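You operate a simulated robot arm through the tools that you are given. There is no shell and no other tool.

The job below is to be done with a simulated robot arm. You get a single attempt, and the scene is never put back.

JOB
Swap the black block for the blue one, then check the master panel.
Fine: first move the purple block's pin to notch 5, so that a pin stays in on each side; the new pin stands in notch 6, the black block goes on a rest; one push of the check button lights the lamp; the other blocks stay.

It is judged by the outcome, as a careful person would: the job done as asked, and still so three seconds after it is handed in. It fails if anything else is knocked over, pushed out of place, dropped, spilled or broken.

ROBOT AND FRAMES
A 6-joint arm with a two-finger parallel gripper, fixed in place. Base frame: the origin is at the foot of the arm, x ahead of it, y to its left, z up; the work surface is at about z = 810. Lengths are in mm, angles in degrees, forces in N, time in s.
With the tool pointing down near the work surface it reaches from about 260 to 680 mm from the base axis. Its first joint turns from -66.0 to 66.0 degrees. Payload 2.9 kg.
The TCP is the grasp point between the finger pads, 30 mm short of the fingertips. In the tool frame z runs along the fingers and y along their closing line. The gripper opens to 110 mm. The fingers are 20 mm wide and 10 mm thick; the gripper's body (48 by 112 mm) begins 55 mm behind the TCP.
Orientation is told as [roll, pitch, yaw] about the base's x, y, z axes, in that order, counted from this pose: with the fingers straight down and closing along the base's y, the tool's x points along the base's -x, its y along +y and its z along -z.

CONTROLS
- The arm moves only by the tool drive_tool. Its argument "targets" is a list of rows, each a list of 6 numbers: the shift along the tool's x, y, z in units of 100 mm (1.0 is 100 mm), then the turn, a rotation vector about the tool's x, y, z in units of 180 degrees (1.0 is 180 degrees). In form: [[tx, ty, tz, ax, ay, az], ...]. A call has 1 to 20 rows; each row is the pose to reach, as a shift and turn from the pose commanded when the call began, along the tool's axes at that moment. "fingers" is the gripper command, from -1 (shut) to 1 (fully open), values between in proportion, set as the call begins (left out, the last holds). A call with a number of a shift or a turn outside -1 to 1 is refused whole. Each row takes 0.2 s and may step no farther than 50 mm and 8.6 degrees from the row before; otherwise, or with a gripper value out of range, the whole call is refused. Where a pose cannot be reached the arm comes as near as it can. A force on the tool above 40 N (or 10 N above the force at the start of the call, whichever is more), or a blocked arm, ends the call early, and 0.2 s more pass. The fingers move at their own pace (about 108 mm/s each) and stop on an object; they squeeze with about 39 N. The grip force told is the motor's: it shows also when the fingers shut on nothing. Time passes only in rows, and 0.2 s behind the last, so rows that repeat a pose let the fingers close. It gives the time, the measured TCP pose, the force on the tool (base axes), the opening and the grip force at its end, in the units of the frame above (readings bear some noise), with the torque about the TCP (base axes, N m) and any sound that the robot's microphone picked up.
- Cameras (640 x 400 px; columns grow to the right, rows downward): "scene" is fixed at [81, 437.7, 1389.6]; the picture's right is [-0.73, -0.69, 0.00], its down [-0.41, 0.43, -0.81] and it looks along [0.56, -0.59, -0.59] (base axes); focal length 316 px, centre (320, 200). "wrist" rides on the gripper at [72, 17, -103] in the tool frame; the picture's right is [-0.23, 0.97, 0.00], its down [-0.76, -0.18, -0.62] and it looks along [-0.61, -0.14, 0.78] (tool axes); focal length 222 px, centre (320, 200). There is no depth. A picture from a camera that has moved, and an enlarged one, comes with that camera's place and axes in the base frame and with its lens. The place of the scene camera against the robot may be out by one fixed shift of up to 12 mm in any direction.
- get_image(camera): a new picture of that camera. It takes no simulated time.
- zoom(camera, box): a new picture of the part [left, top, right, bottom] of that camera's present view, enlarged. It takes no simulated time.
- job_done(): hands the job in; it is judged then, once.

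Places have to be worked out from the pictures, the camera data and where the tool is seen. Open the gripper and draw the arm clear of the work before you hand the job in, unless the task says otherwise.

The tools are called as a command line: name --pt "numbers of a row" for each row, then --argument value for the rest, lists and objects as JSON in quotes. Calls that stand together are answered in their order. drive_tool: Moves the arm, as the interface text tells. Its arguments: {"type":"object","properties":{"targets":{"type":"array","items":{"type":"array","items":{"type":"number"}}},"fingers":{"type":"number"}},"required":["targets"]} The other tools are called the same way: get_image (camera) takes a picture; zoom (camera, box) takes an enlarged picture of a part of a camera's view; job_done () hands the job in.

At the start:

```text
time_s: 0.0
position: [411.8, -170.5, 1174.7]
ee_rot: [0.0, 0.0, 0.0]
wrist_force: [-0.1, -0.2, 0.3]
wrist_torque: [0.0, 0.02, -0.02]
opening: 109.7
grip_force: 0.0
```

scene: 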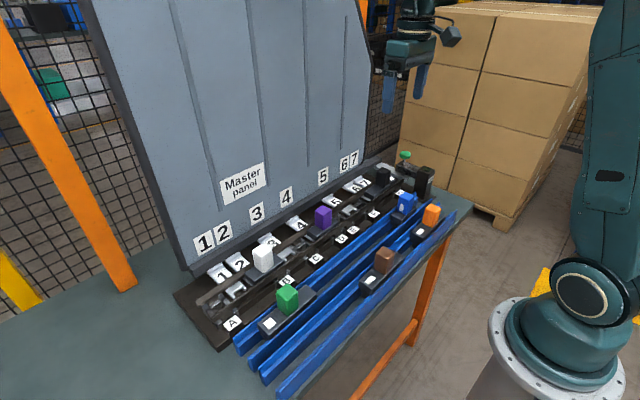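
wrist: 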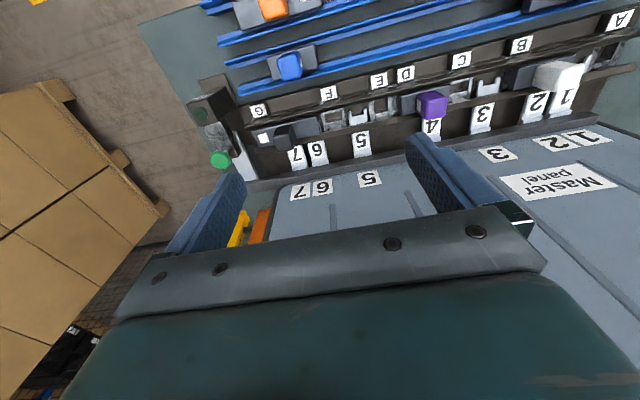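

I start by taking enlarged pictures of the rail and the rests to understand the layout.

zoom --camera "scene" --box '[170, 200, 330, 350]'

zoom --camera "scene" --box '[300, 140, 480, 290]'

zoom --camera "wrist" --box '[190, 0, 420, 200]'

zoom --camera "wrist" --box '[400, 0, 640, 200]'

```text
2.67 times, centred on (250, 275) of scene
camera zoom: at [81.0, 437.7, 1389.6], right [-0.73, -0.69, 0.0], down [-0.41, 0.43, -0.81], along [0.56, -0.59, -0.59], focal length 842 px, centre (507, 0)
```

zoom: 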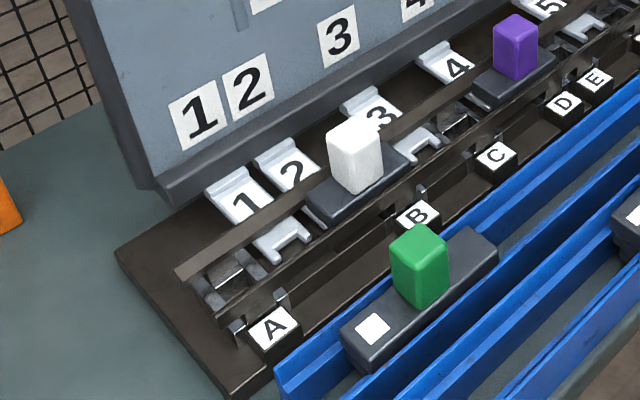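

```text
2.67 times, centred on (390, 215) of scene
camera zoom: at [81.0, 437.7, 1389.6], right [-0.73, -0.69, 0.0], down [-0.41, 0.43, -0.81], along [0.56, -0.59, -0.59], focal length 842 px, centre (133, 160)
```

zoom: 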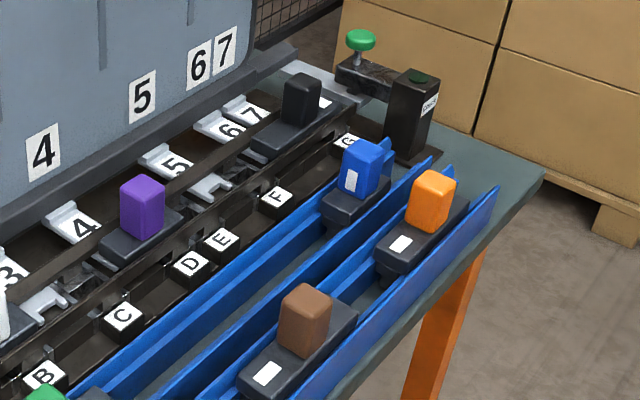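

```text
2.00 times, centred on (305, 100) of wrist
camera zoom: at [339.5, -154.6, 1278.5], right [0.23, 0.97, 0.0], down [0.76, -0.18, 0.62], along [0.61, -0.14, -0.78], focal length 444 px, centre (350, 400)
```

zoom: 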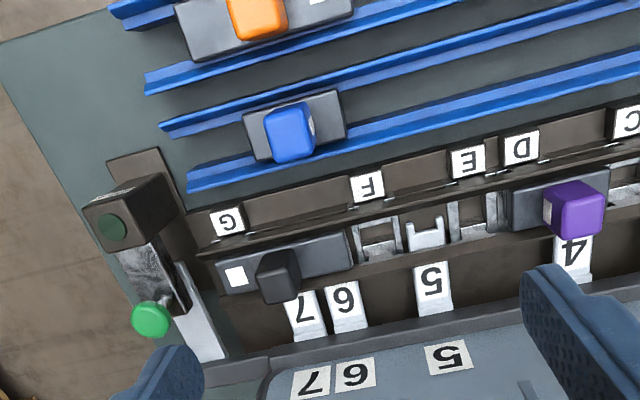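

```text
2.00 times, centred on (520, 100) of wrist
camera zoom: at [339.5, -154.6, 1278.5], right [0.23, 0.97, 0.0], down [0.76, -0.18, 0.62], along [0.61, -0.14, -0.78], focal length 444 px, centre (-80, 400)
```

zoom: 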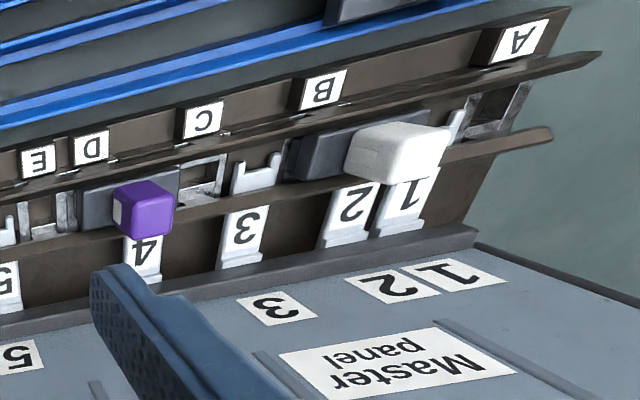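

The rail runs along the base y at about x = 480, with the purple block near y = 0, the white one near y = 180 and the black one near y = -250. I lower and draw back the tool a bit for a closer look.

drive_tool --pt "0.1 0 0.25 0 0 0" --pt "0.2 0 0.5 0 0 0" --pt "0.3 0 0.75 0 0 0" --pt "0.4 0 1.0 0 0 0"

drive_tool --pt "0.1 -0.1 0.3 0 0 0" --pt "0.2 -0.2 0.6 0 0 0"

get_image --camera "wrist"

```text
time_s: 1.0
position: [370.0, -170.9, 1075.2]
ee_rot: [-0.1, 0.0, -0.1]
wrist_force: [-0.9, 0.7, 0.2]
wrist_torque: [0.04, 0.01, 0.02]
opening: 110.1
grip_force: 0.0
```

```text
time_s: 1.6
position: [350.8, -189.2, 1016.2]
ee_rot: [0.0, 0.0, 0.1]
wrist_force: [-0.5, 0.4, 0.3]
wrist_torque: [-0.01, -0.04, -0.01]
opening: 110.0
grip_force: 0.1
```

```text
taken
camera wrist: at [277.9, -173.9, 1119.0], right [0.23, 0.97, 0.0], down [0.76, -0.18, 0.62], along [0.61, -0.14, -0.78], focal length 222 px, centre (320, 200)
```

wrist: 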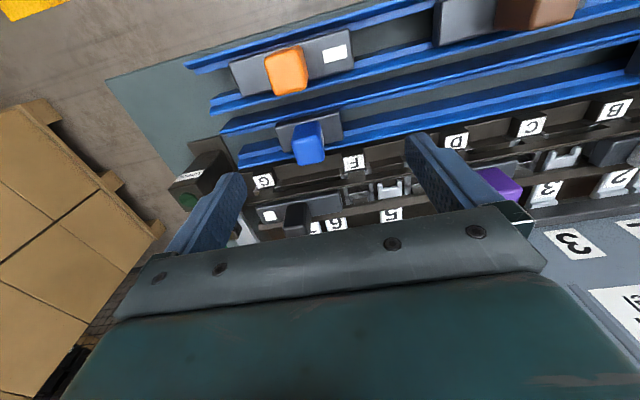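

The fingers frame the right half of the rail; I zoom in on it from this closer place.

zoom --camera "wrist" --box '[230, 150, 430, 250]'

zoom --camera "wrist" --box '[220, 20, 380, 180]'

zoom --camera "wrist" --box '[460, 80, 640, 220]'

```text
3.20 times, centred on (330, 200) of wrist
camera zoom: at [277.9, -173.9, 1119.0], right [0.23, 0.97, 0.0], down [0.76, -0.18, 0.62], along [0.61, -0.14, -0.78], focal length 711 px, centre (288, 200)
```

zoom: 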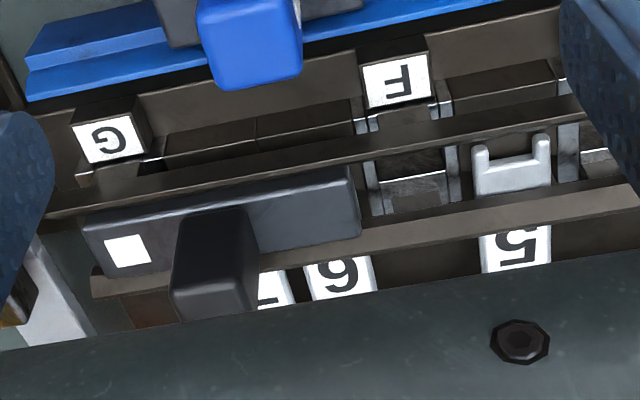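

```text
2.50 times, centred on (300, 100) of wrist
camera zoom: at [277.9, -173.9, 1119.0], right [0.23, 0.97, 0.0], down [0.76, -0.18, 0.62], along [0.61, -0.14, -0.78], focal length 555 px, centre (370, 450)
```

zoom: 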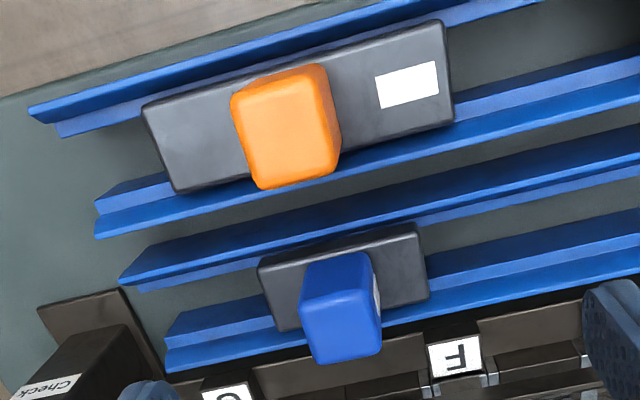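

```text
2.86 times, centred on (550, 150) of wrist
camera zoom: at [277.9, -173.9, 1119.0], right [0.23, 0.97, 0.0], down [0.76, -0.18, 0.62], along [0.61, -0.14, -0.78], focal length 635 px, centre (-337, 343)
```

zoom: 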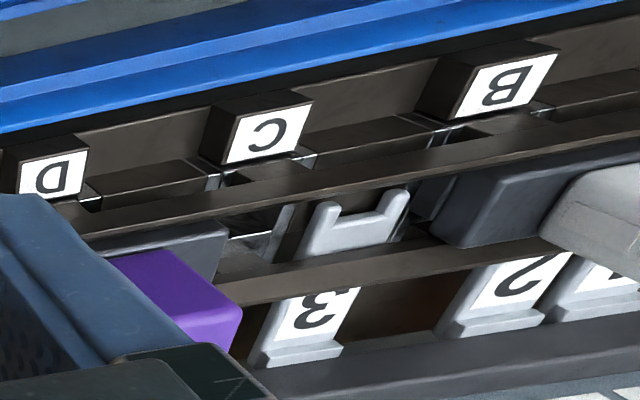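

The zooms are re-rendered sharply, so I zoom in tighter from the scene camera on each block and on the check button.

zoom --camera "scene" --box '[295, 190, 355, 245]'

zoom --camera "scene" --box '[355, 150, 435, 210]'

zoom --camera "scene" --box '[200, 230, 280, 330]'

zoom --camera "scene" --box '[350, 180, 450, 280]'

zoom --camera "scene" --box '[265, 210, 365, 290]'

```text
7.27 times, centred on (325, 218) of scene
camera zoom: at [81.0, 437.7, 1389.6], right [-0.73, -0.69, 0.0], down [-0.41, 0.43, -0.81], along [0.56, -0.59, -0.59], focal length 2296 px, centre (284, 73)
```

zoom: 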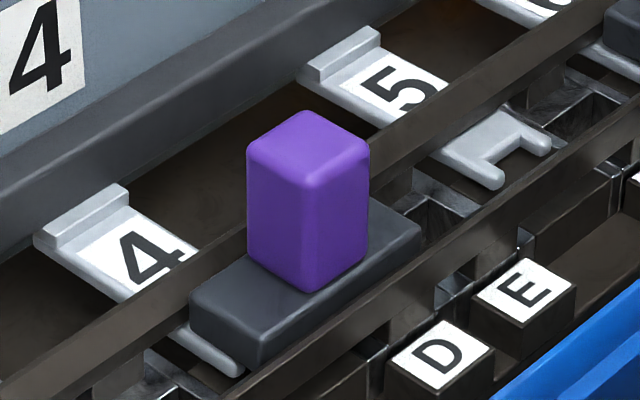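

```text
6.67 times, centred on (395, 180) of scene
camera zoom: at [81.0, 437.7, 1389.6], right [-0.73, -0.69, 0.0], down [-0.41, 0.43, -0.81], along [0.56, -0.59, -0.59], focal length 2105 px, centre (-180, 333)
```

zoom: 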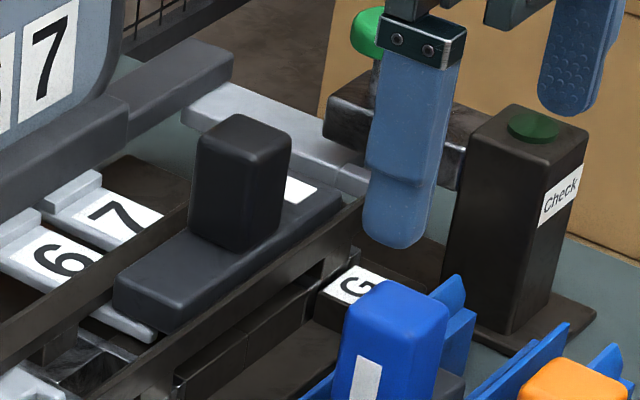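

```text
4.00 times, centred on (240, 280) of scene
camera zoom: at [81.0, 437.7, 1389.6], right [-0.73, -0.69, 0.0], down [-0.41, 0.43, -0.81], along [0.56, -0.59, -0.59], focal length 1263 px, centre (640, -120)
```

zoom: 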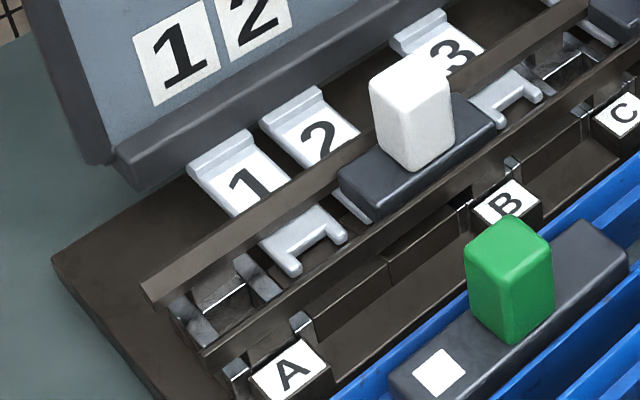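

```text
4.00 times, centred on (400, 230) of scene
camera zoom: at [81.0, 437.7, 1389.6], right [-0.73, -0.69, 0.0], down [-0.41, 0.43, -0.81], along [0.56, -0.59, -0.59], focal length 1263 px, centre (0, 80)
```

zoom: 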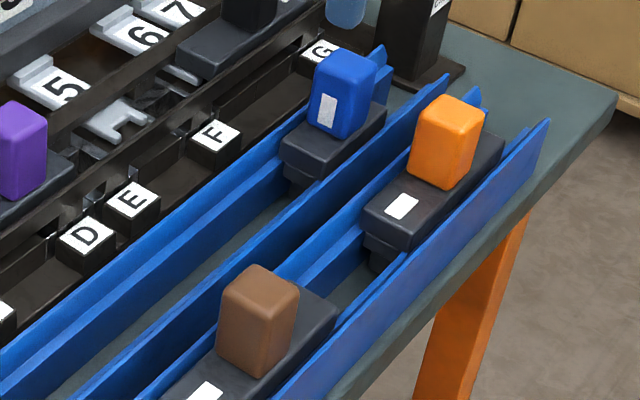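

```text
5.00 times, centred on (315, 250) of scene
camera zoom: at [81.0, 437.7, 1389.6], right [-0.73, -0.69, 0.0], down [-0.41, 0.43, -0.81], along [0.56, -0.59, -0.59], focal length 1579 px, centre (345, -50)
```

zoom: 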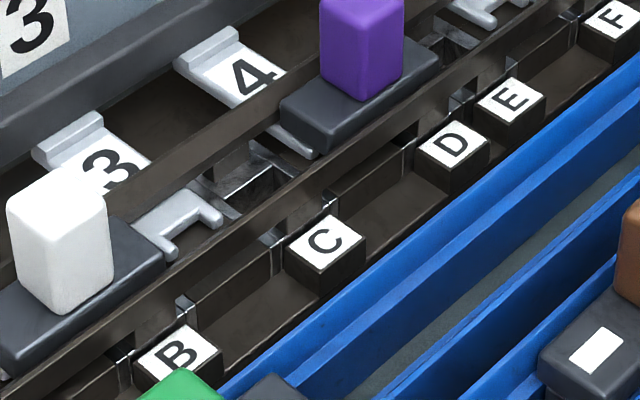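

Blocks appear to have a dark bar with something beneath it; I zoom in tightly on the blocks on the rests and the button to learn their shape.

zoom --camera "scene" --box '[385, 185, 430, 225]'

zoom --camera "scene" --box '[255, 275, 325, 345]'

zoom --camera "scene" --box '[330, 180, 390, 230]'

zoom --camera "wrist" --box '[280, 110, 350, 170]'

zoom --camera "scene" --box '[190, 270, 250, 340]'

```text
10.00 times, centred on (408, 205) of scene
camera zoom: at [81.0, 437.7, 1389.6], right [-0.73, -0.69, 0.0], down [-0.41, 0.43, -0.81], along [0.56, -0.59, -0.59], focal length 3158 px, centre (-555, 150)
```

zoom: 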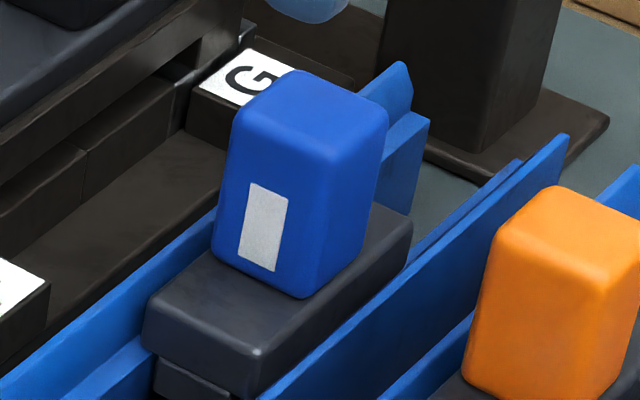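

```text
5.71 times, centred on (290, 310) of scene
camera zoom: at [81.0, 437.7, 1389.6], right [-0.73, -0.69, 0.0], down [-0.41, 0.43, -0.81], along [0.56, -0.59, -0.59], focal length 1804 px, centre (491, -429)
```

zoom: 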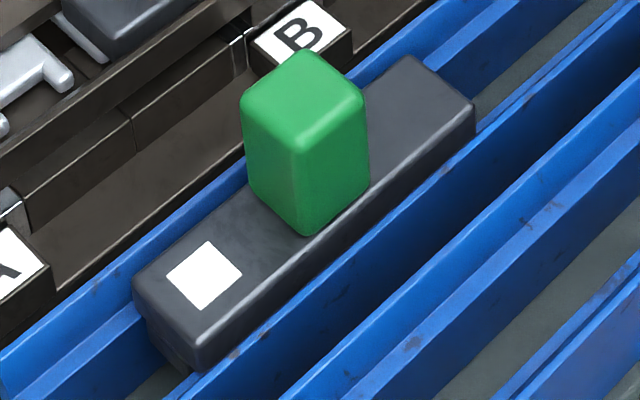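

```text
8.00 times, centred on (360, 205) of scene
camera zoom: at [81.0, 437.7, 1389.6], right [-0.73, -0.69, 0.0], down [-0.41, 0.43, -0.81], along [0.56, -0.59, -0.59], focal length 2526 px, centre (0, 160)
```

zoom: 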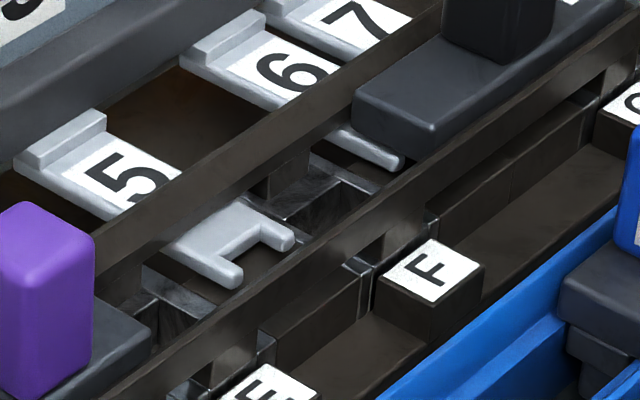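

```text
6.67 times, centred on (315, 140) of wrist
camera zoom: at [277.9, -173.9, 1119.0], right [0.23, 0.97, 0.0], down [0.76, -0.18, 0.62], along [0.61, -0.14, -0.78], focal length 1481 px, centre (353, 600)
```

zoom: 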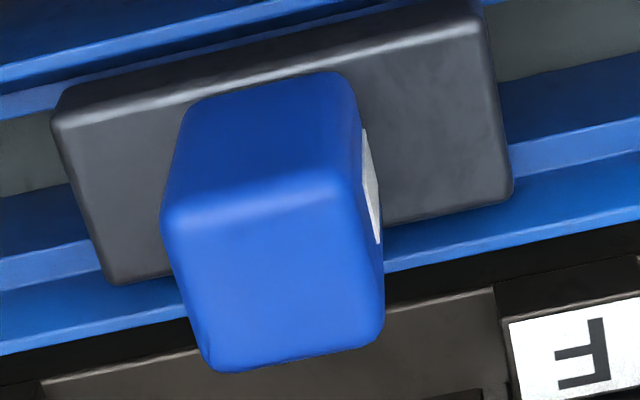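

```text
5.71 times, centred on (220, 305) of scene
camera zoom: at [81.0, 437.7, 1389.6], right [-0.73, -0.69, 0.0], down [-0.41, 0.43, -0.81], along [0.56, -0.59, -0.59], focal length 1804 px, centre (891, -400)
```

zoom: 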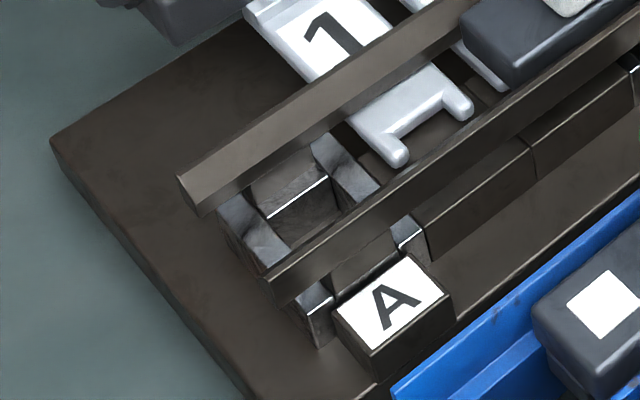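

The blocks are bars on keels that lie across the two rails, with numbered forks and lettered wells between. I move above the purple block for a sharper look before gripping it.

drive_tool --pt "-0.12 0.45 0 0 0 0" --pt "-0.25 0.9 0 0 0 0"

drive_tool --pt "-0.12 0.45 0 0 0 0" --pt "-0.25 0.9 0 0 0 0" --pt "-0.25 0.98 0 0 0 0"

get_image --camera "wrist"

zoom --camera "wrist" --box '[260, 80, 420, 200]'

zoom --camera "wrist" --box '[400, 0, 640, 150]'

```text
time_s: 2.2
position: [375.1, -100.5, 1013.9]
ee_rot: [-0.1, 0.0, 0.0]
wrist_force: [0.3, 0.0, -0.5]
wrist_torque: [0.0, 0.02, 0.0]
opening: 109.9
grip_force: 0.1
```

```text
time_s: 3.0
position: [401.9, -1.4, 1014.8]
ee_rot: [0.1, 0.0, 0.0]
wrist_force: [0.1, 0.5, -0.4]
wrist_torque: [0.01, -0.01, -0.01]
opening: 110.2
grip_force: 0.0
```

```text
taken
camera wrist: at [329.7, 14.0, 1117.9], right [0.23, 0.97, 0.0], down [0.76, -0.18, 0.62], along [0.61, -0.14, -0.78], focal length 222 px, centre (320, 200)
```

wrist: 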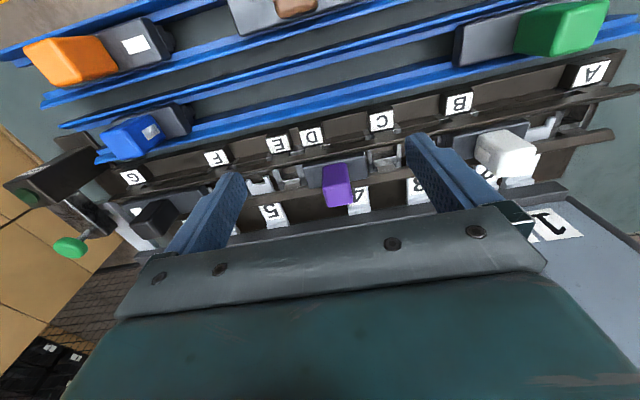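

```text
3.33 times, centred on (340, 140) of wrist
camera zoom: at [329.7, 14.0, 1117.9], right [0.23, 0.97, 0.0], down [0.76, -0.18, 0.62], along [0.61, -0.14, -0.78], focal length 740 px, centre (253, 400)
```

zoom: 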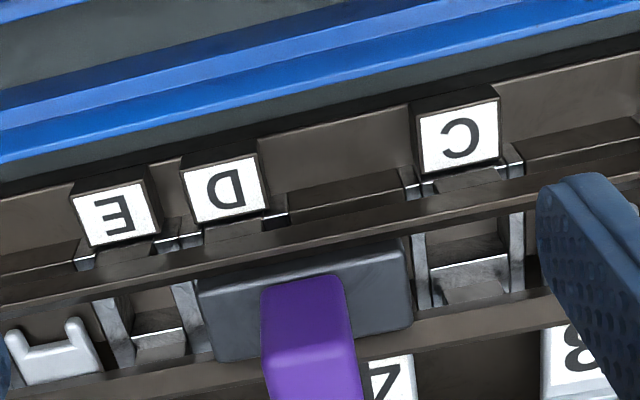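

```text
2.67 times, centred on (520, 75) of wrist
camera zoom: at [329.7, 14.0, 1117.9], right [0.23, 0.97, 0.0], down [0.76, -0.18, 0.62], along [0.61, -0.14, -0.78], focal length 592 px, centre (-213, 533)
```

zoom: 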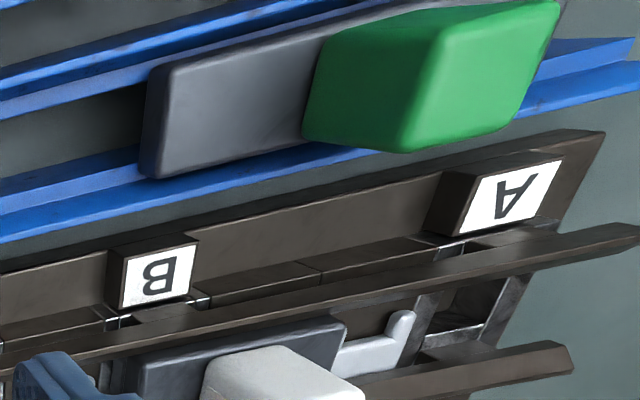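

From triangulation, purple's bar top is at z ≈ 867, its centre about (481, 0), the forks at z ≈ 852 and the panel face near x ≈ 585. I move over the purple knob, still high, and check the alignment.

drive_tool --pt "-0.4 0.0 0.2 0 0 0" --pt "-0.79 0.014 0.4 0 0 0" --pt "-0.79 0.014 0.5 0 0 0"

get_image --camera "wrist"

get_image --camera "scene"

zoom --camera "scene" --box '[270, 130, 390, 240]'

```text
time_s: 3.8
position: [480.4, -1.0, 966.8]
ee_rot: [0.0, 0.0, 0.0]
wrist_force: [-0.6, 0.3, 0.7]
wrist_torque: [0.0, -0.02, 0.04]
opening: 110.1
grip_force: 0.0
```

```text
taken
camera wrist: at [408.7, 15.5, 1068.6], right [0.23, 0.97, 0.0], down [0.76, -0.18, 0.62], along [0.61, -0.14, -0.78], focal length 222 px, centre (320, 200)
```

wrist: 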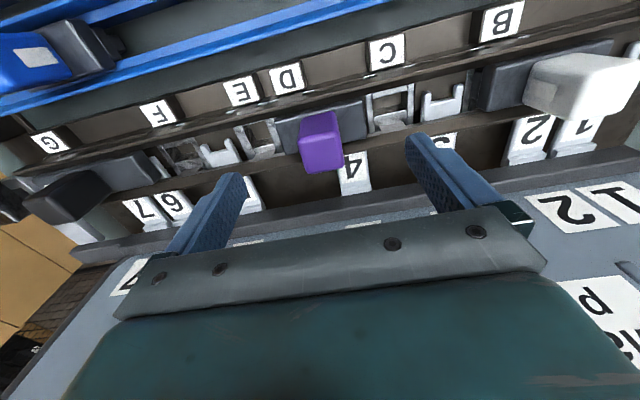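

```text
taken
```

scene: 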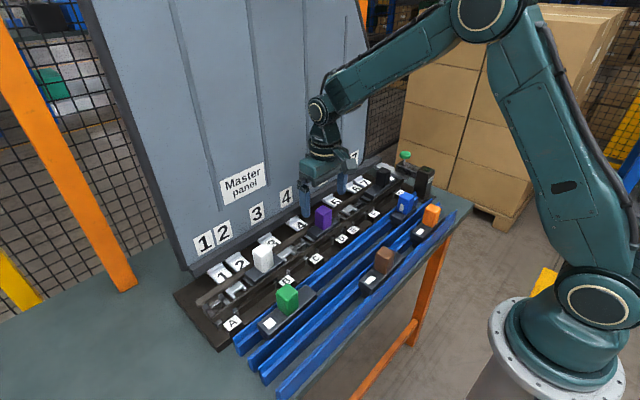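

```text
3.64 times, centred on (330, 185) of scene
camera zoom: at [81.0, 437.7, 1389.6], right [-0.73, -0.69, 0.0], down [-0.41, 0.43, -0.81], along [0.56, -0.59, -0.59], focal length 1148 px, centre (284, 254)
```

zoom: 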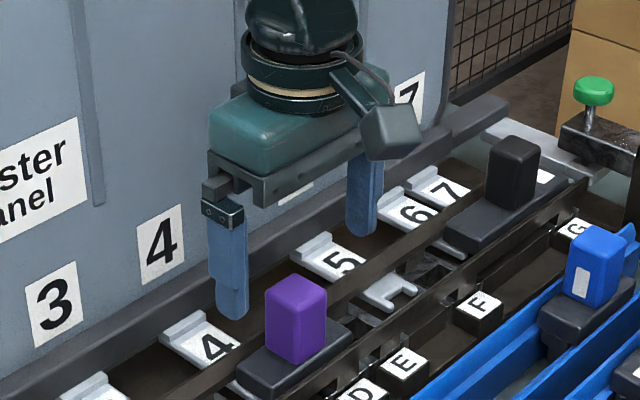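

Good view. I zoom the wrist picture to locate the purple knob and the forks precisely.

zoom --camera "wrist" --box '[260, 80, 400, 200]'

zoom --camera "wrist" --box '[0, 80, 220, 240]'

zoom --camera "wrist" --box '[440, 30, 640, 190]'

zoom --camera "wrist" --box '[140, 90, 300, 190]'

```text
3.33 times, centred on (330, 140) of wrist
camera zoom: at [408.7, 15.5, 1068.6], right [0.23, 0.97, 0.0], down [0.76, -0.18, 0.62], along [0.61, -0.14, -0.78], focal length 740 px, centre (287, 400)
```

zoom: 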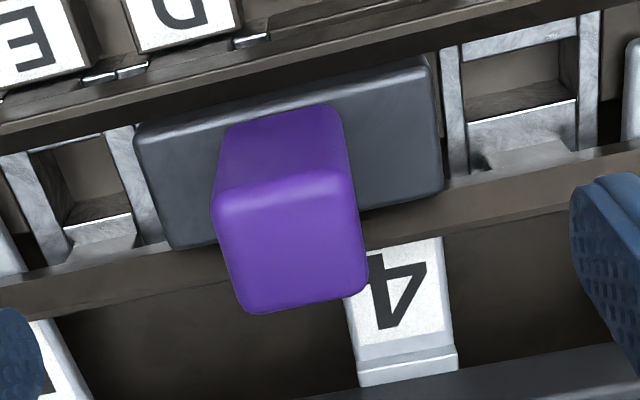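

```text
2.50 times, centred on (110, 160) of wrist
camera zoom: at [408.7, 15.5, 1068.6], right [0.23, 0.97, 0.0], down [0.76, -0.18, 0.62], along [0.61, -0.14, -0.78], focal length 555 px, centre (845, 300)
```

zoom: 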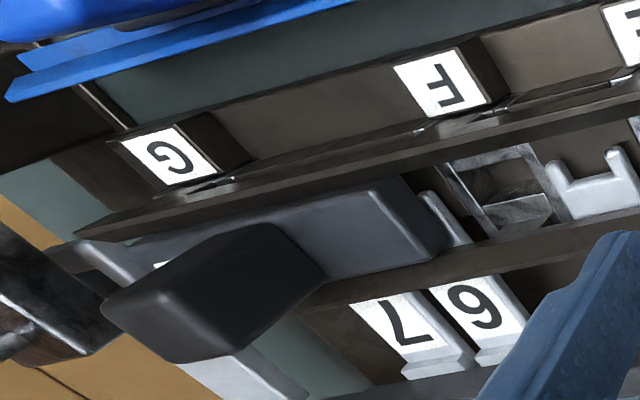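

```text
2.50 times, centred on (540, 110) of wrist
camera zoom: at [408.7, 15.5, 1068.6], right [0.23, 0.97, 0.0], down [0.76, -0.18, 0.62], along [0.61, -0.14, -0.78], focal length 555 px, centre (-230, 425)
```

zoom: 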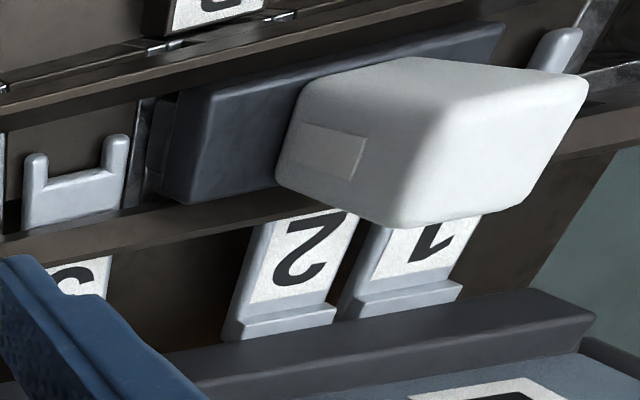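

```text
4.00 times, centred on (220, 140) of wrist
camera zoom: at [408.7, 15.5, 1068.6], right [0.23, 0.97, 0.0], down [0.76, -0.18, 0.62], along [0.61, -0.14, -0.78], focal length 888 px, centre (720, 440)
```

zoom: 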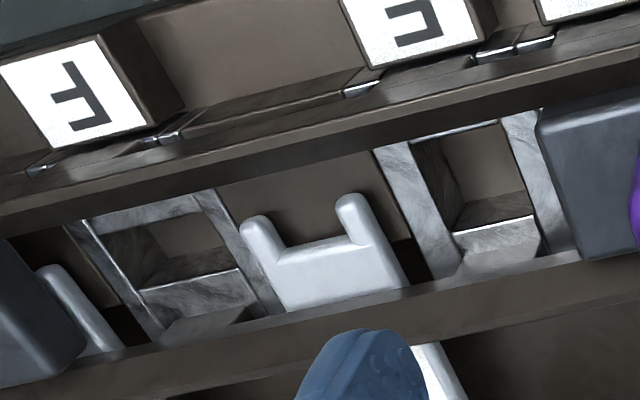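

Purple's bar spans y = -40…40 (x ≈ 484): its pin end lies at notch 4 (y ≈ 22) and its other foot at well D (y ≈ -23). A short block with its pin in 6 (y ≈ -206) must have the other foot in F (-161). So purple, with its pin in 5 (-115), should take E (-69), which means turning it half round. To grip across x, I turn the tool to yaw -90 while high up.

drive_tool --pt "-0.036 0.01 -0.35 0 0 0.045" --pt "-0.036 0.01 -0.35 0 0 0.09" --pt "-0.036 0.01 -0.35 0 0 0.135" --pt "-0.036 0.01 -0.35 0 0 0.18" --pt "-0.036 0.01 -0.35 0 0 0.225" --pt "-0.036 0.01 -0.35 0 0 0.27" --pt "-0.036 0.01 -0.35 0 0 0.315" --pt "-0.036 0.01 -0.35 0 0 0.36" --pt "-0.036 0.01 -0.35 0 0 0.405" --pt "-0.036 0.01 -0.35 0 0 0.45" --pt "-0.036 0.01 -0.35 0 0 0.48" --pt "-0.036 0.01 -0.35 0 0 0.5" --pt "-0.036 0.01 -0.35 0 0 0.5" --fingers 0.27

get_image --camera "wrist"

zoom --camera "scene" --box '[240, 90, 420, 250]'

```text
time_s: 6.6
position: [484.4, 0.6, 1000.2]
ee_rot: [0.0, 0.1, -90.2]
wrist_force: [0.5, 0.2, -0.7]
wrist_torque: [0.01, 0.02, -0.02]
opening: 69.9
grip_force: 0.0
```

```text
taken
camera wrist: at [501.6, 71.6, 1103.6], right [0.97, -0.23, 0.0], down [-0.18, -0.76, 0.62], along [-0.14, -0.61, -0.78], focal length 222 px, centre (320, 200)
```

wrist: 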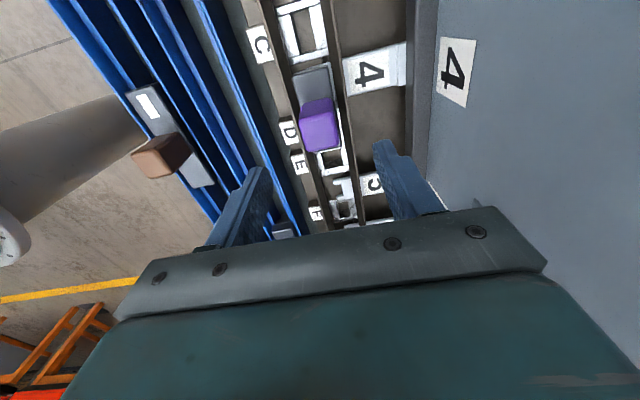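

```text
2.50 times, centred on (330, 170) of scene
camera zoom: at [81.0, 437.7, 1389.6], right [-0.73, -0.69, 0.0], down [-0.41, 0.43, -0.81], along [0.56, -0.59, -0.59], focal length 789 px, centre (295, 275)
```

zoom: 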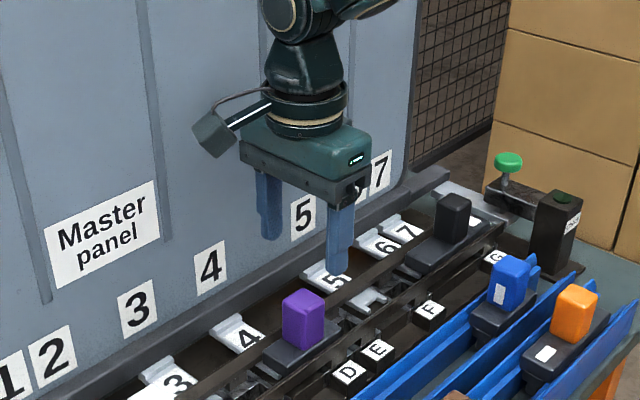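

The tool is square over the block. I zoom to fix the block's x and the shape of the wells.

zoom --camera "wrist" --box '[240, 0, 420, 120]'

zoom --camera "wrist" --box '[250, 80, 400, 230]'

```text
3.33 times, centred on (330, 60) of wrist
camera zoom: at [501.6, 71.6, 1103.6], right [0.97, -0.23, 0.0], down [-0.18, -0.76, 0.62], along [-0.14, -0.61, -0.78], focal length 740 px, centre (287, 667)
```

zoom: 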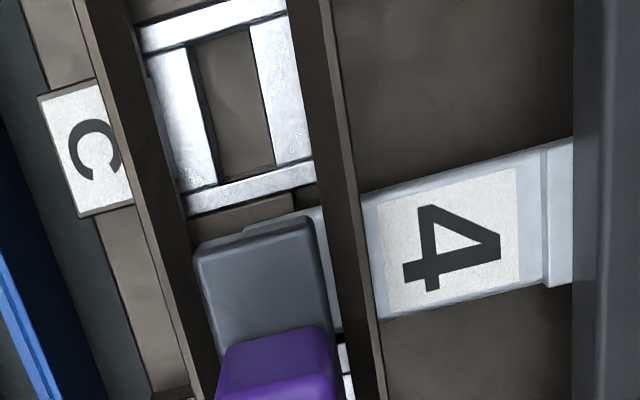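

```text
2.67 times, centred on (325, 155) of wrist
camera zoom: at [501.6, 71.6, 1103.6], right [0.97, -0.23, 0.0], down [-0.18, -0.76, 0.62], along [-0.14, -0.61, -0.78], focal length 592 px, centre (307, 320)
```

zoom: 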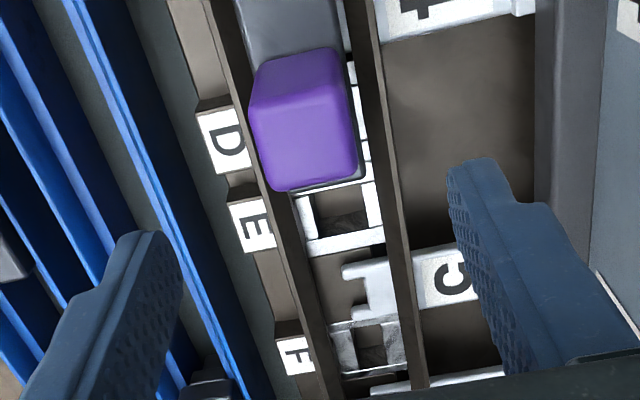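

The bar lies at x ≈ 468–503, centre (485, 0). I go straight down to z = 905, so the fingertips stop about 8 mm above the bar, and then close on the knob.

drive_tool --pt "-0.006 0.009 0.3 0 0 0" --pt "-0.006 0.009 0.6 0 0 0" --pt "-0.006 0.009 0.8 0 0 0" --pt "-0.006 0.009 0.9 0 0 0" --pt "-0.006 0.009 0.95 0 0 0"

zoom --camera "scene" --box '[280, 150, 380, 240]'

get_image --camera "wrist"

```text
time_s: 7.8
position: [486.1, -2.0, 903.4]
ee_rot: [-0.1, 0.1, -90.0]
wrist_force: [0.3, 0.2, -0.5]
wrist_torque: [-0.01, -0.02, 0.03]
opening: 70.0
grip_force: 0.1
```

```text
4.44 times, centred on (330, 195) of scene
camera zoom: at [81.0, 437.7, 1389.6], right [-0.73, -0.69, 0.0], down [-0.41, 0.43, -0.81], along [0.56, -0.59, -0.59], focal length 1403 px, centre (276, 222)
```

zoom: 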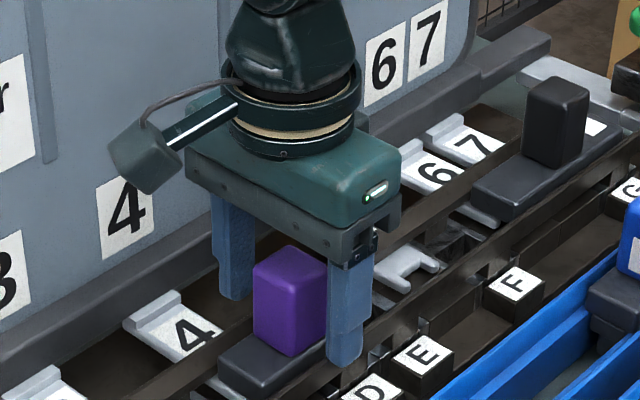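

```text
taken
camera wrist: at [502.3, 70.5, 1007.9], right [0.97, -0.23, 0.0], down [-0.18, -0.76, 0.62], along [-0.14, -0.61, -0.78], focal length 222 px, centre (320, 200)
```

wrist: 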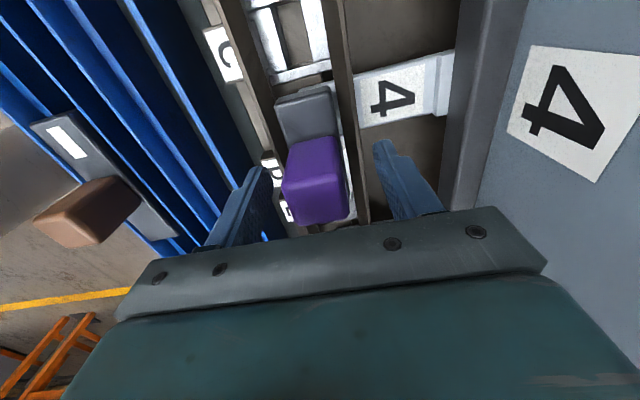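

The fingers straddle the knob with a slight offset; I zoom in to measure it.

zoom --camera "wrist" --box '[240, 70, 400, 230]'

```text
2.50 times, centred on (320, 150) of wrist
camera zoom: at [502.3, 70.5, 1007.9], right [0.97, -0.23, 0.0], down [-0.18, -0.76, 0.62], along [-0.14, -0.61, -0.78], focal length 555 px, centre (320, 325)
```

zoom: 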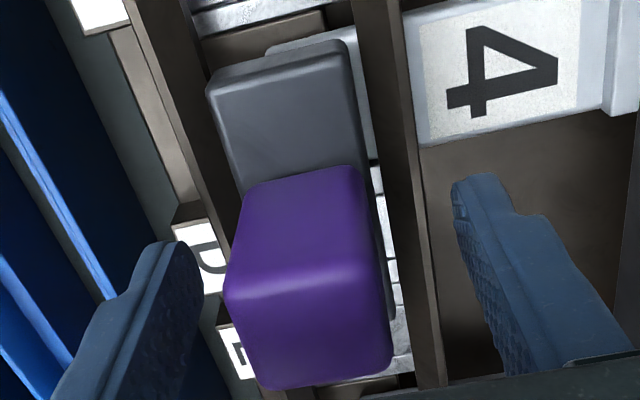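

The knob's centre is at x ≈ 484, so I shift 2 mm and close.

drive_tool --pt "0.015 -0.02 0 0 0 0" --pt "0.015 -0.02 0 0 0 0"

drive_tool --pt "0 0 0 0 0 0" --pt "0 0 0 0 0 0" --pt "0 0 0 0 0 0" --fingers -1

```text
time_s: 8.4
position: [483.3, 0.7, 905.4]
ee_rot: [0.0, 0.1, -90.1]
wrist_force: [0.1, -0.4, 0.6]
wrist_torque: [-0.07, -0.01, -0.03]
opening: 69.9
grip_force: 0.1
```

```text
time_s: 9.2
position: [483.8, 0.4, 903.6]
ee_rot: [0.0, 0.0, -89.9]
wrist_force: [1.7, 0.5, -0.2]
wrist_torque: [-0.01, -0.05, 0.02]
opening: 31.5
grip_force: 38.9
```

The knob is held (31.5 mm across). I lift slowly, watching the force.

drive_tool --pt "0 0 -0.05 0 0 0" --pt "0 0 -0.1 0 0 0" --pt "0 0 -0.2 0 0 0" --pt "0 0 -0.35 0 0 0" --pt "0 0 -0.55 0 0 0" --pt "0 0 -0.8 0 0 0"

zoom --camera "scene" --box '[270, 130, 390, 240]'

get_image --camera "wrist"

```text
time_s: 10.6
position: [482.2, 1.0, 986.3]
ee_rot: [0.1, 0.0, -90.0]
wrist_force: [-0.4, -0.1, -3.7]
wrist_torque: [0.06, 0.02, 0.0]
opening: 32.0
grip_force: 39.4
```

```text
3.64 times, centred on (330, 185) of scene
camera zoom: at [81.0, 437.7, 1389.6], right [-0.73, -0.69, 0.0], down [-0.41, 0.43, -0.81], along [0.56, -0.59, -0.59], focal length 1148 px, centre (284, 254)
```

zoom: 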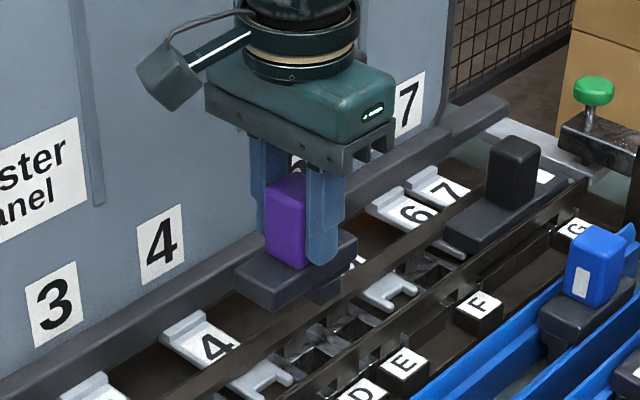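

```text
taken
camera wrist: at [499.5, 72.8, 1088.8], right [0.97, -0.23, 0.0], down [-0.18, -0.76, 0.62], along [-0.14, -0.61, -0.78], focal length 222 px, centre (320, 200)
```

wrist: 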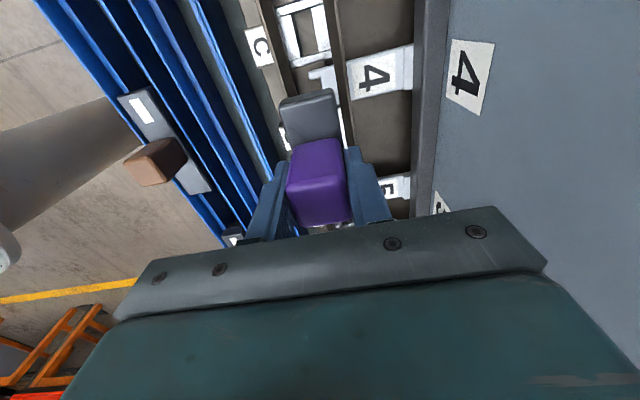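

It came out freely. I zoom the scene camera on the lifted block to see what is beneath the bar.

zoom --camera "scene" --box '[325, 180, 375, 225]'

zoom --camera "scene" --box '[300, 195, 350, 250]'

```text
8.89 times, centred on (350, 202) of scene
camera zoom: at [81.0, 437.7, 1389.6], right [-0.73, -0.69, 0.0], down [-0.41, 0.43, -0.81], along [0.56, -0.59, -0.59], focal length 2807 px, centre (53, 178)
```

zoom: 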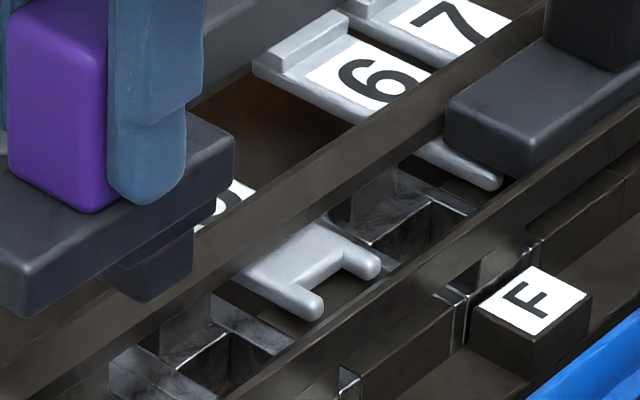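

```text
7.27 times, centred on (325, 222) of scene
camera zoom: at [81.0, 437.7, 1389.6], right [-0.73, -0.69, 0.0], down [-0.41, 0.43, -0.81], along [0.56, -0.59, -0.59], focal length 2296 px, centre (284, 36)
```

zoom: 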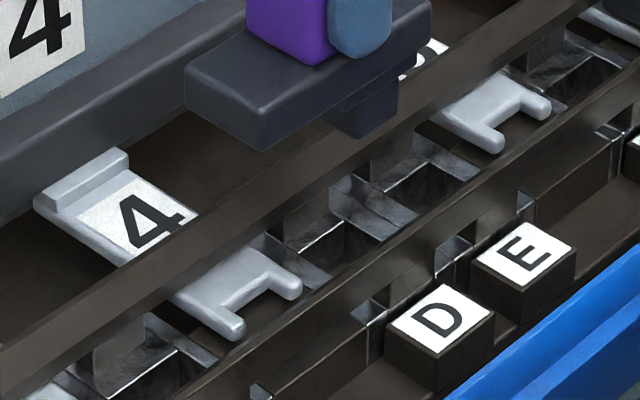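

The lifted block shows a rectangular stub under its -y (sticker) end, which stood in well D; anything at the other end is hidden. I need to see the underside, so I draw back and raise it towards the scene camera's height, then tilt it.

drive_tool --pt "0 -0.2 -0.3 0 0 0" --pt "0 -0.45 -0.6 0 0 0" --pt "0 -0.7 -0.95 0 0 0"

drive_tool --pt "0 0 -0.35 0 0 0" --pt "0 0 -0.7 0 0 0" --pt "0 0 -1.0 0 0 0"

drive_tool --pt "0 0 -0.35 0 0 0" --pt "0 0 -0.7 0 0 0" --pt "0 0 -1.0 0 0 0"

get_image --camera "scene"

```text
time_s: 11.4
position: [413.4, 0.3, 1080.1]
ee_rot: [0.0, 0.0, -90.0]
wrist_force: [-0.1, -0.7, -2.5]
wrist_torque: [-0.03, -0.02, 0.0]
opening: 31.5
grip_force: 39.3
```

```text
time_s: 12.2
position: [413.0, 0.0, 1180.8]
ee_rot: [0.0, 0.1, -90.1]
wrist_force: [-1.2, -0.7, -3.1]
wrist_torque: [0.0, 0.02, -0.03]
opening: 31.6
grip_force: 39.6
```

```text
time_s: 13.0
position: [413.5, 1.1, 1281.5]
ee_rot: [0.0, 0.0, -90.0]
wrist_force: [-0.3, -0.6, -3.5]
wrist_torque: [0.04, 0.03, -0.01]
opening: 31.8
grip_force: 38.6
```

```text
taken
```

scene: 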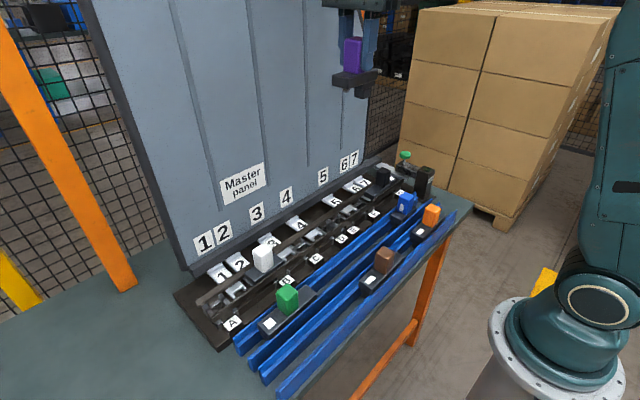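

Now I tilt the tool 35 degrees about its y axis, so that the underside turns towards the scene camera (+y), and zoom in.

drive_tool --pt "0 0 0 0 0.04 0" --pt "0 0 0 0 0.08 0" --pt "0 0 0 0 0.12 0" --pt "0 0 0 0 0.16 0" --pt "0 0 0 0 0.2 0"

zoom --camera "scene" --box '[310, 20, 420, 120]'

```text
time_s: 14.2
position: [410.5, 4.3, 1271.3]
ee_rot: [0.3, 24.3, -90.0]
wrist_force: [-0.3, 0.2, -2.7]
wrist_torque: [-0.06, -0.01, -0.03]
opening: 31.8
grip_force: 39.0
out of reach, approached as far as the arm can: row 4, 5
```

```text
4.00 times, centred on (365, 70) of scene
camera zoom: at [81.0, 437.7, 1389.6], right [-0.73, -0.69, 0.0], down [-0.41, 0.43, -0.81], along [0.56, -0.59, -0.59], focal length 1263 px, centre (140, 720)
```

zoom: 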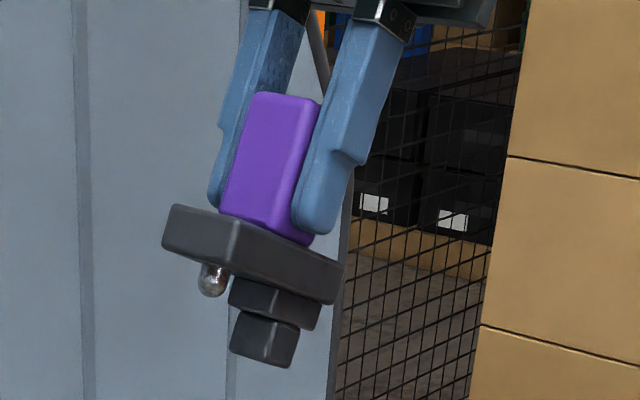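

The underside is clear: a round metal pin under the +y end (it stood in fork 4) and a stepped foot under the sticker end (it stood in well D). That confirms the plan: pin in 5 with the foot in E, leaving F free for blue. I undo the tilt, first with a small step to see how the command is counted.

drive_tool --pt "0 0 0 0 -0.04 0" --pt "0 0 0 0 -0.07 0"

```text
time_s: 14.8
position: [409.5, 3.6, 1270.4]
ee_rot: [0.2, 11.7, -90.0]
wrist_force: [0.4, 0.2, -3.4]
wrist_torque: [-0.03, -0.01, 0.03]
opening: 31.5
grip_force: 38.8
```

The command counts from the pose actually reached, so 11.7° remain to be undone.

drive_tool --pt "0 0 0 0 -0.035 0" --pt "0 0 0 0 -0.065 0" --pt "0 0 0 0 -0.065 0"

drive_tool --pt "0 0 0 0 0 0" --pt "0 0 0 0 0 0"

```text
time_s: 15.6
position: [410.8, 3.1, 1270.0]
ee_rot: [0.0, 1.2, -90.0]
wrist_force: [0.1, 0.2, -1.9]
wrist_torque: [0.0, 0.01, -0.01]
opening: 31.7
grip_force: 38.5
```

```text
time_s: 16.2
position: [410.5, 3.3, 1270.1]
ee_rot: [0.1, 1.2, -90.1]
wrist_force: [-0.2, -0.3, -3.0]
wrist_torque: [0.0, 0.01, -0.02]
opening: 31.2
grip_force: 39.1
```

A residual pitch of 1.2° remains; I correct it and come down 100 mm while still drawn back.

drive_tool --pt "0 0 0 0 -0.0066 0" --pt "0 0 0.4 0 -0.0066 0" --pt "0 0 0.8 0 -0.0066 0" --pt "0 0 1.0 0 -0.0066 0" --pt "0 0 1.0 0 -0.0066 0"

drive_tool --pt "0 0 0 0 0 -0.045" --pt "0 0 0 0 0 -0.09" --pt "0 0 0 0 0 -0.135" --pt "0 0 0 0 0 -0.18" --pt "0 0 0 0 0 -0.225" --pt "0 0 0 0 0 -0.27" --pt "0 0 0 0 0 -0.315" --pt "0 0 0 0 0 -0.36" --pt "0 0 0 0 0 -0.405" --pt "0 0 0 0 0 -0.45" --pt "0 0 0 0 0 -0.495" --pt "0 0 0 0 0 -0.5"

drive_tool --pt "0 0 0 0 0 -0.045" --pt "0 0 0 0 0 -0.09" --pt "0 0 0 0 0 -0.135" --pt "0 0 0 0 0 -0.18" --pt "0 0 0 0 0 -0.225" --pt "0 0 0 0 0 -0.27" --pt "0 0 0 0 0 -0.315" --pt "0 0 0 0 0 -0.36" --pt "0 0 0 0 0 -0.405" --pt "0 0 0 0 0 -0.45" --pt "0 0 0 0 0 -0.495" --pt "0 0 0 0 0 -0.5" --pt "0 0 0 0 0 -0.5"

```text
time_s: 17.4
position: [411.6, 5.3, 1225.6]
ee_rot: [0.0, -1.2, -90.2]
wrist_force: [-0.1, 0.2, -2.9]
wrist_torque: [0.03, -0.01, -0.01]
opening: 31.7
grip_force: 38.8
out of reach, approached as far as the arm can: row 2, 3, 4, 5
```

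```text
time_s: 20.0
position: [409.8, 5.9, 1227.4]
ee_rot: [-1.2, -0.2, 0.0]
wrist_force: [-0.2, 0.1, -2.8]
wrist_torque: [0.0, 0.03, -0.03]
opening: 31.7
grip_force: 38.7
```

```text
time_s: 22.8
position: [410.5, 5.5, 1229.0]
ee_rot: [-0.2, 1.2, 89.9]
wrist_force: [-1.0, -0.4, -2.7]
wrist_torque: [-0.01, 0.0, 0.01]
opening: 31.5
grip_force: 38.9
```

The arm met some limit while coming down; the tool is now at yaw 90 with a 1.2° tilt. I correct the tilt and try descending again in small steps.

drive_tool --pt "0 0 0 0.001 -0.0066 0" --pt "0 0 0 0.001 -0.0066 0"

drive_tool --pt "0 0 0.1 0 0 0" --pt "0 0 0.3 0 0 0" --pt "0 0 0.5 0 0 0"

```text
time_s: 23.4
position: [411.3, 6.3, 1229.0]
ee_rot: [-0.4, 0.0, 89.8]
wrist_force: [0.3, -1.3, -2.3]
wrist_torque: [0.03, 0.01, -0.01]
opening: 31.5
grip_force: 39.1
```

```text
time_s: 24.2
position: [429.1, 5.7, 1217.9]
ee_rot: [-0.2, 0.1, 90.0]
wrist_force: [-0.9, 0.0, -3.3]
wrist_torque: [-0.05, -0.01, 0.03]
opening: 31.8
grip_force: 39.4
out of reach, approached as far as the arm can: row 1, 2, 3
```

The arm drifted to x = 429 instead of going straight down, so some joint is at a limit. I take a look at the arm.

get_image --camera "scene"

get_image --camera "wrist"

```text
taken
```

scene: 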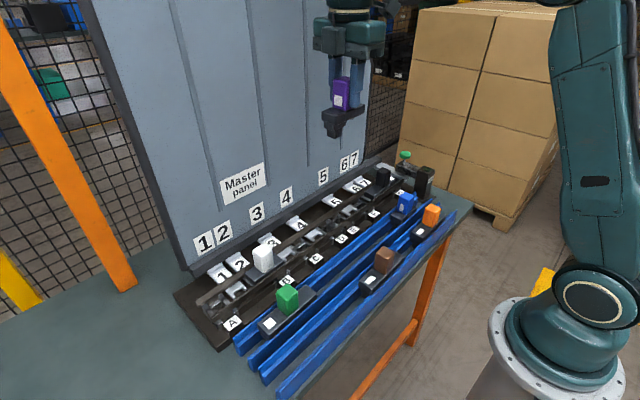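

```text
taken
camera wrist: at [412.0, -67.4, 1321.4], right [-0.97, 0.23, 0.0], down [0.18, 0.76, 0.62], along [0.15, 0.61, -0.78], focal length 222 px, centre (320, 200)
```

wrist: 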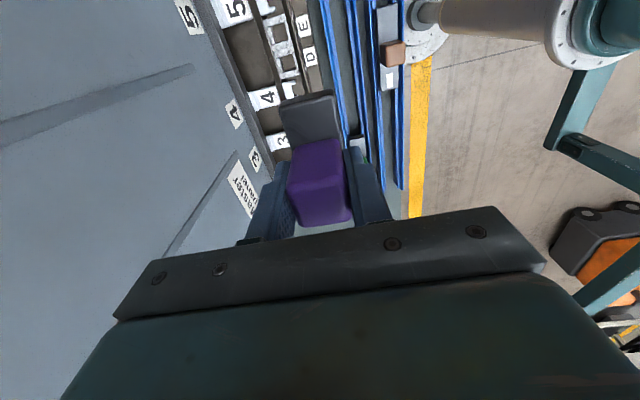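

The turn is done (sticker now faces +y) and the block is well held. I try moving outward a little, away from whatever limit blocks the descent.

drive_tool --pt "0 -0.15 0 0 0 0" --pt "0 -0.3 0 0 0 0" --pt "0 -0.45 0 0 0 0"

drive_tool --pt "0 0 0.2 0 0 0" --pt "0 0 0.4 0 0 0" --pt "0 0 0.6 0 0 0"

```text
time_s: 25.0
position: [473.9, 6.9, 1217.0]
ee_rot: [-0.4, 0.1, 89.9]
wrist_force: [-0.3, -0.1, -2.1]
wrist_torque: [-0.01, -0.03, 0.01]
opening: 32.0
grip_force: 38.6
```

```text
time_s: 26.0
position: [466.2, 2.4, 1204.7]
ee_rot: [-2.3, 0.2, 89.4]
wrist_force: [-0.3, 0.4, -2.6]
wrist_torque: [0.0, 0.0, 0.01]
opening: 31.6
grip_force: 39.0
out of reach, approached as far as the arm can: row 1, 2, 3
stopped in row 3: the arm was blocked; the commanded pose is now the measured one
```

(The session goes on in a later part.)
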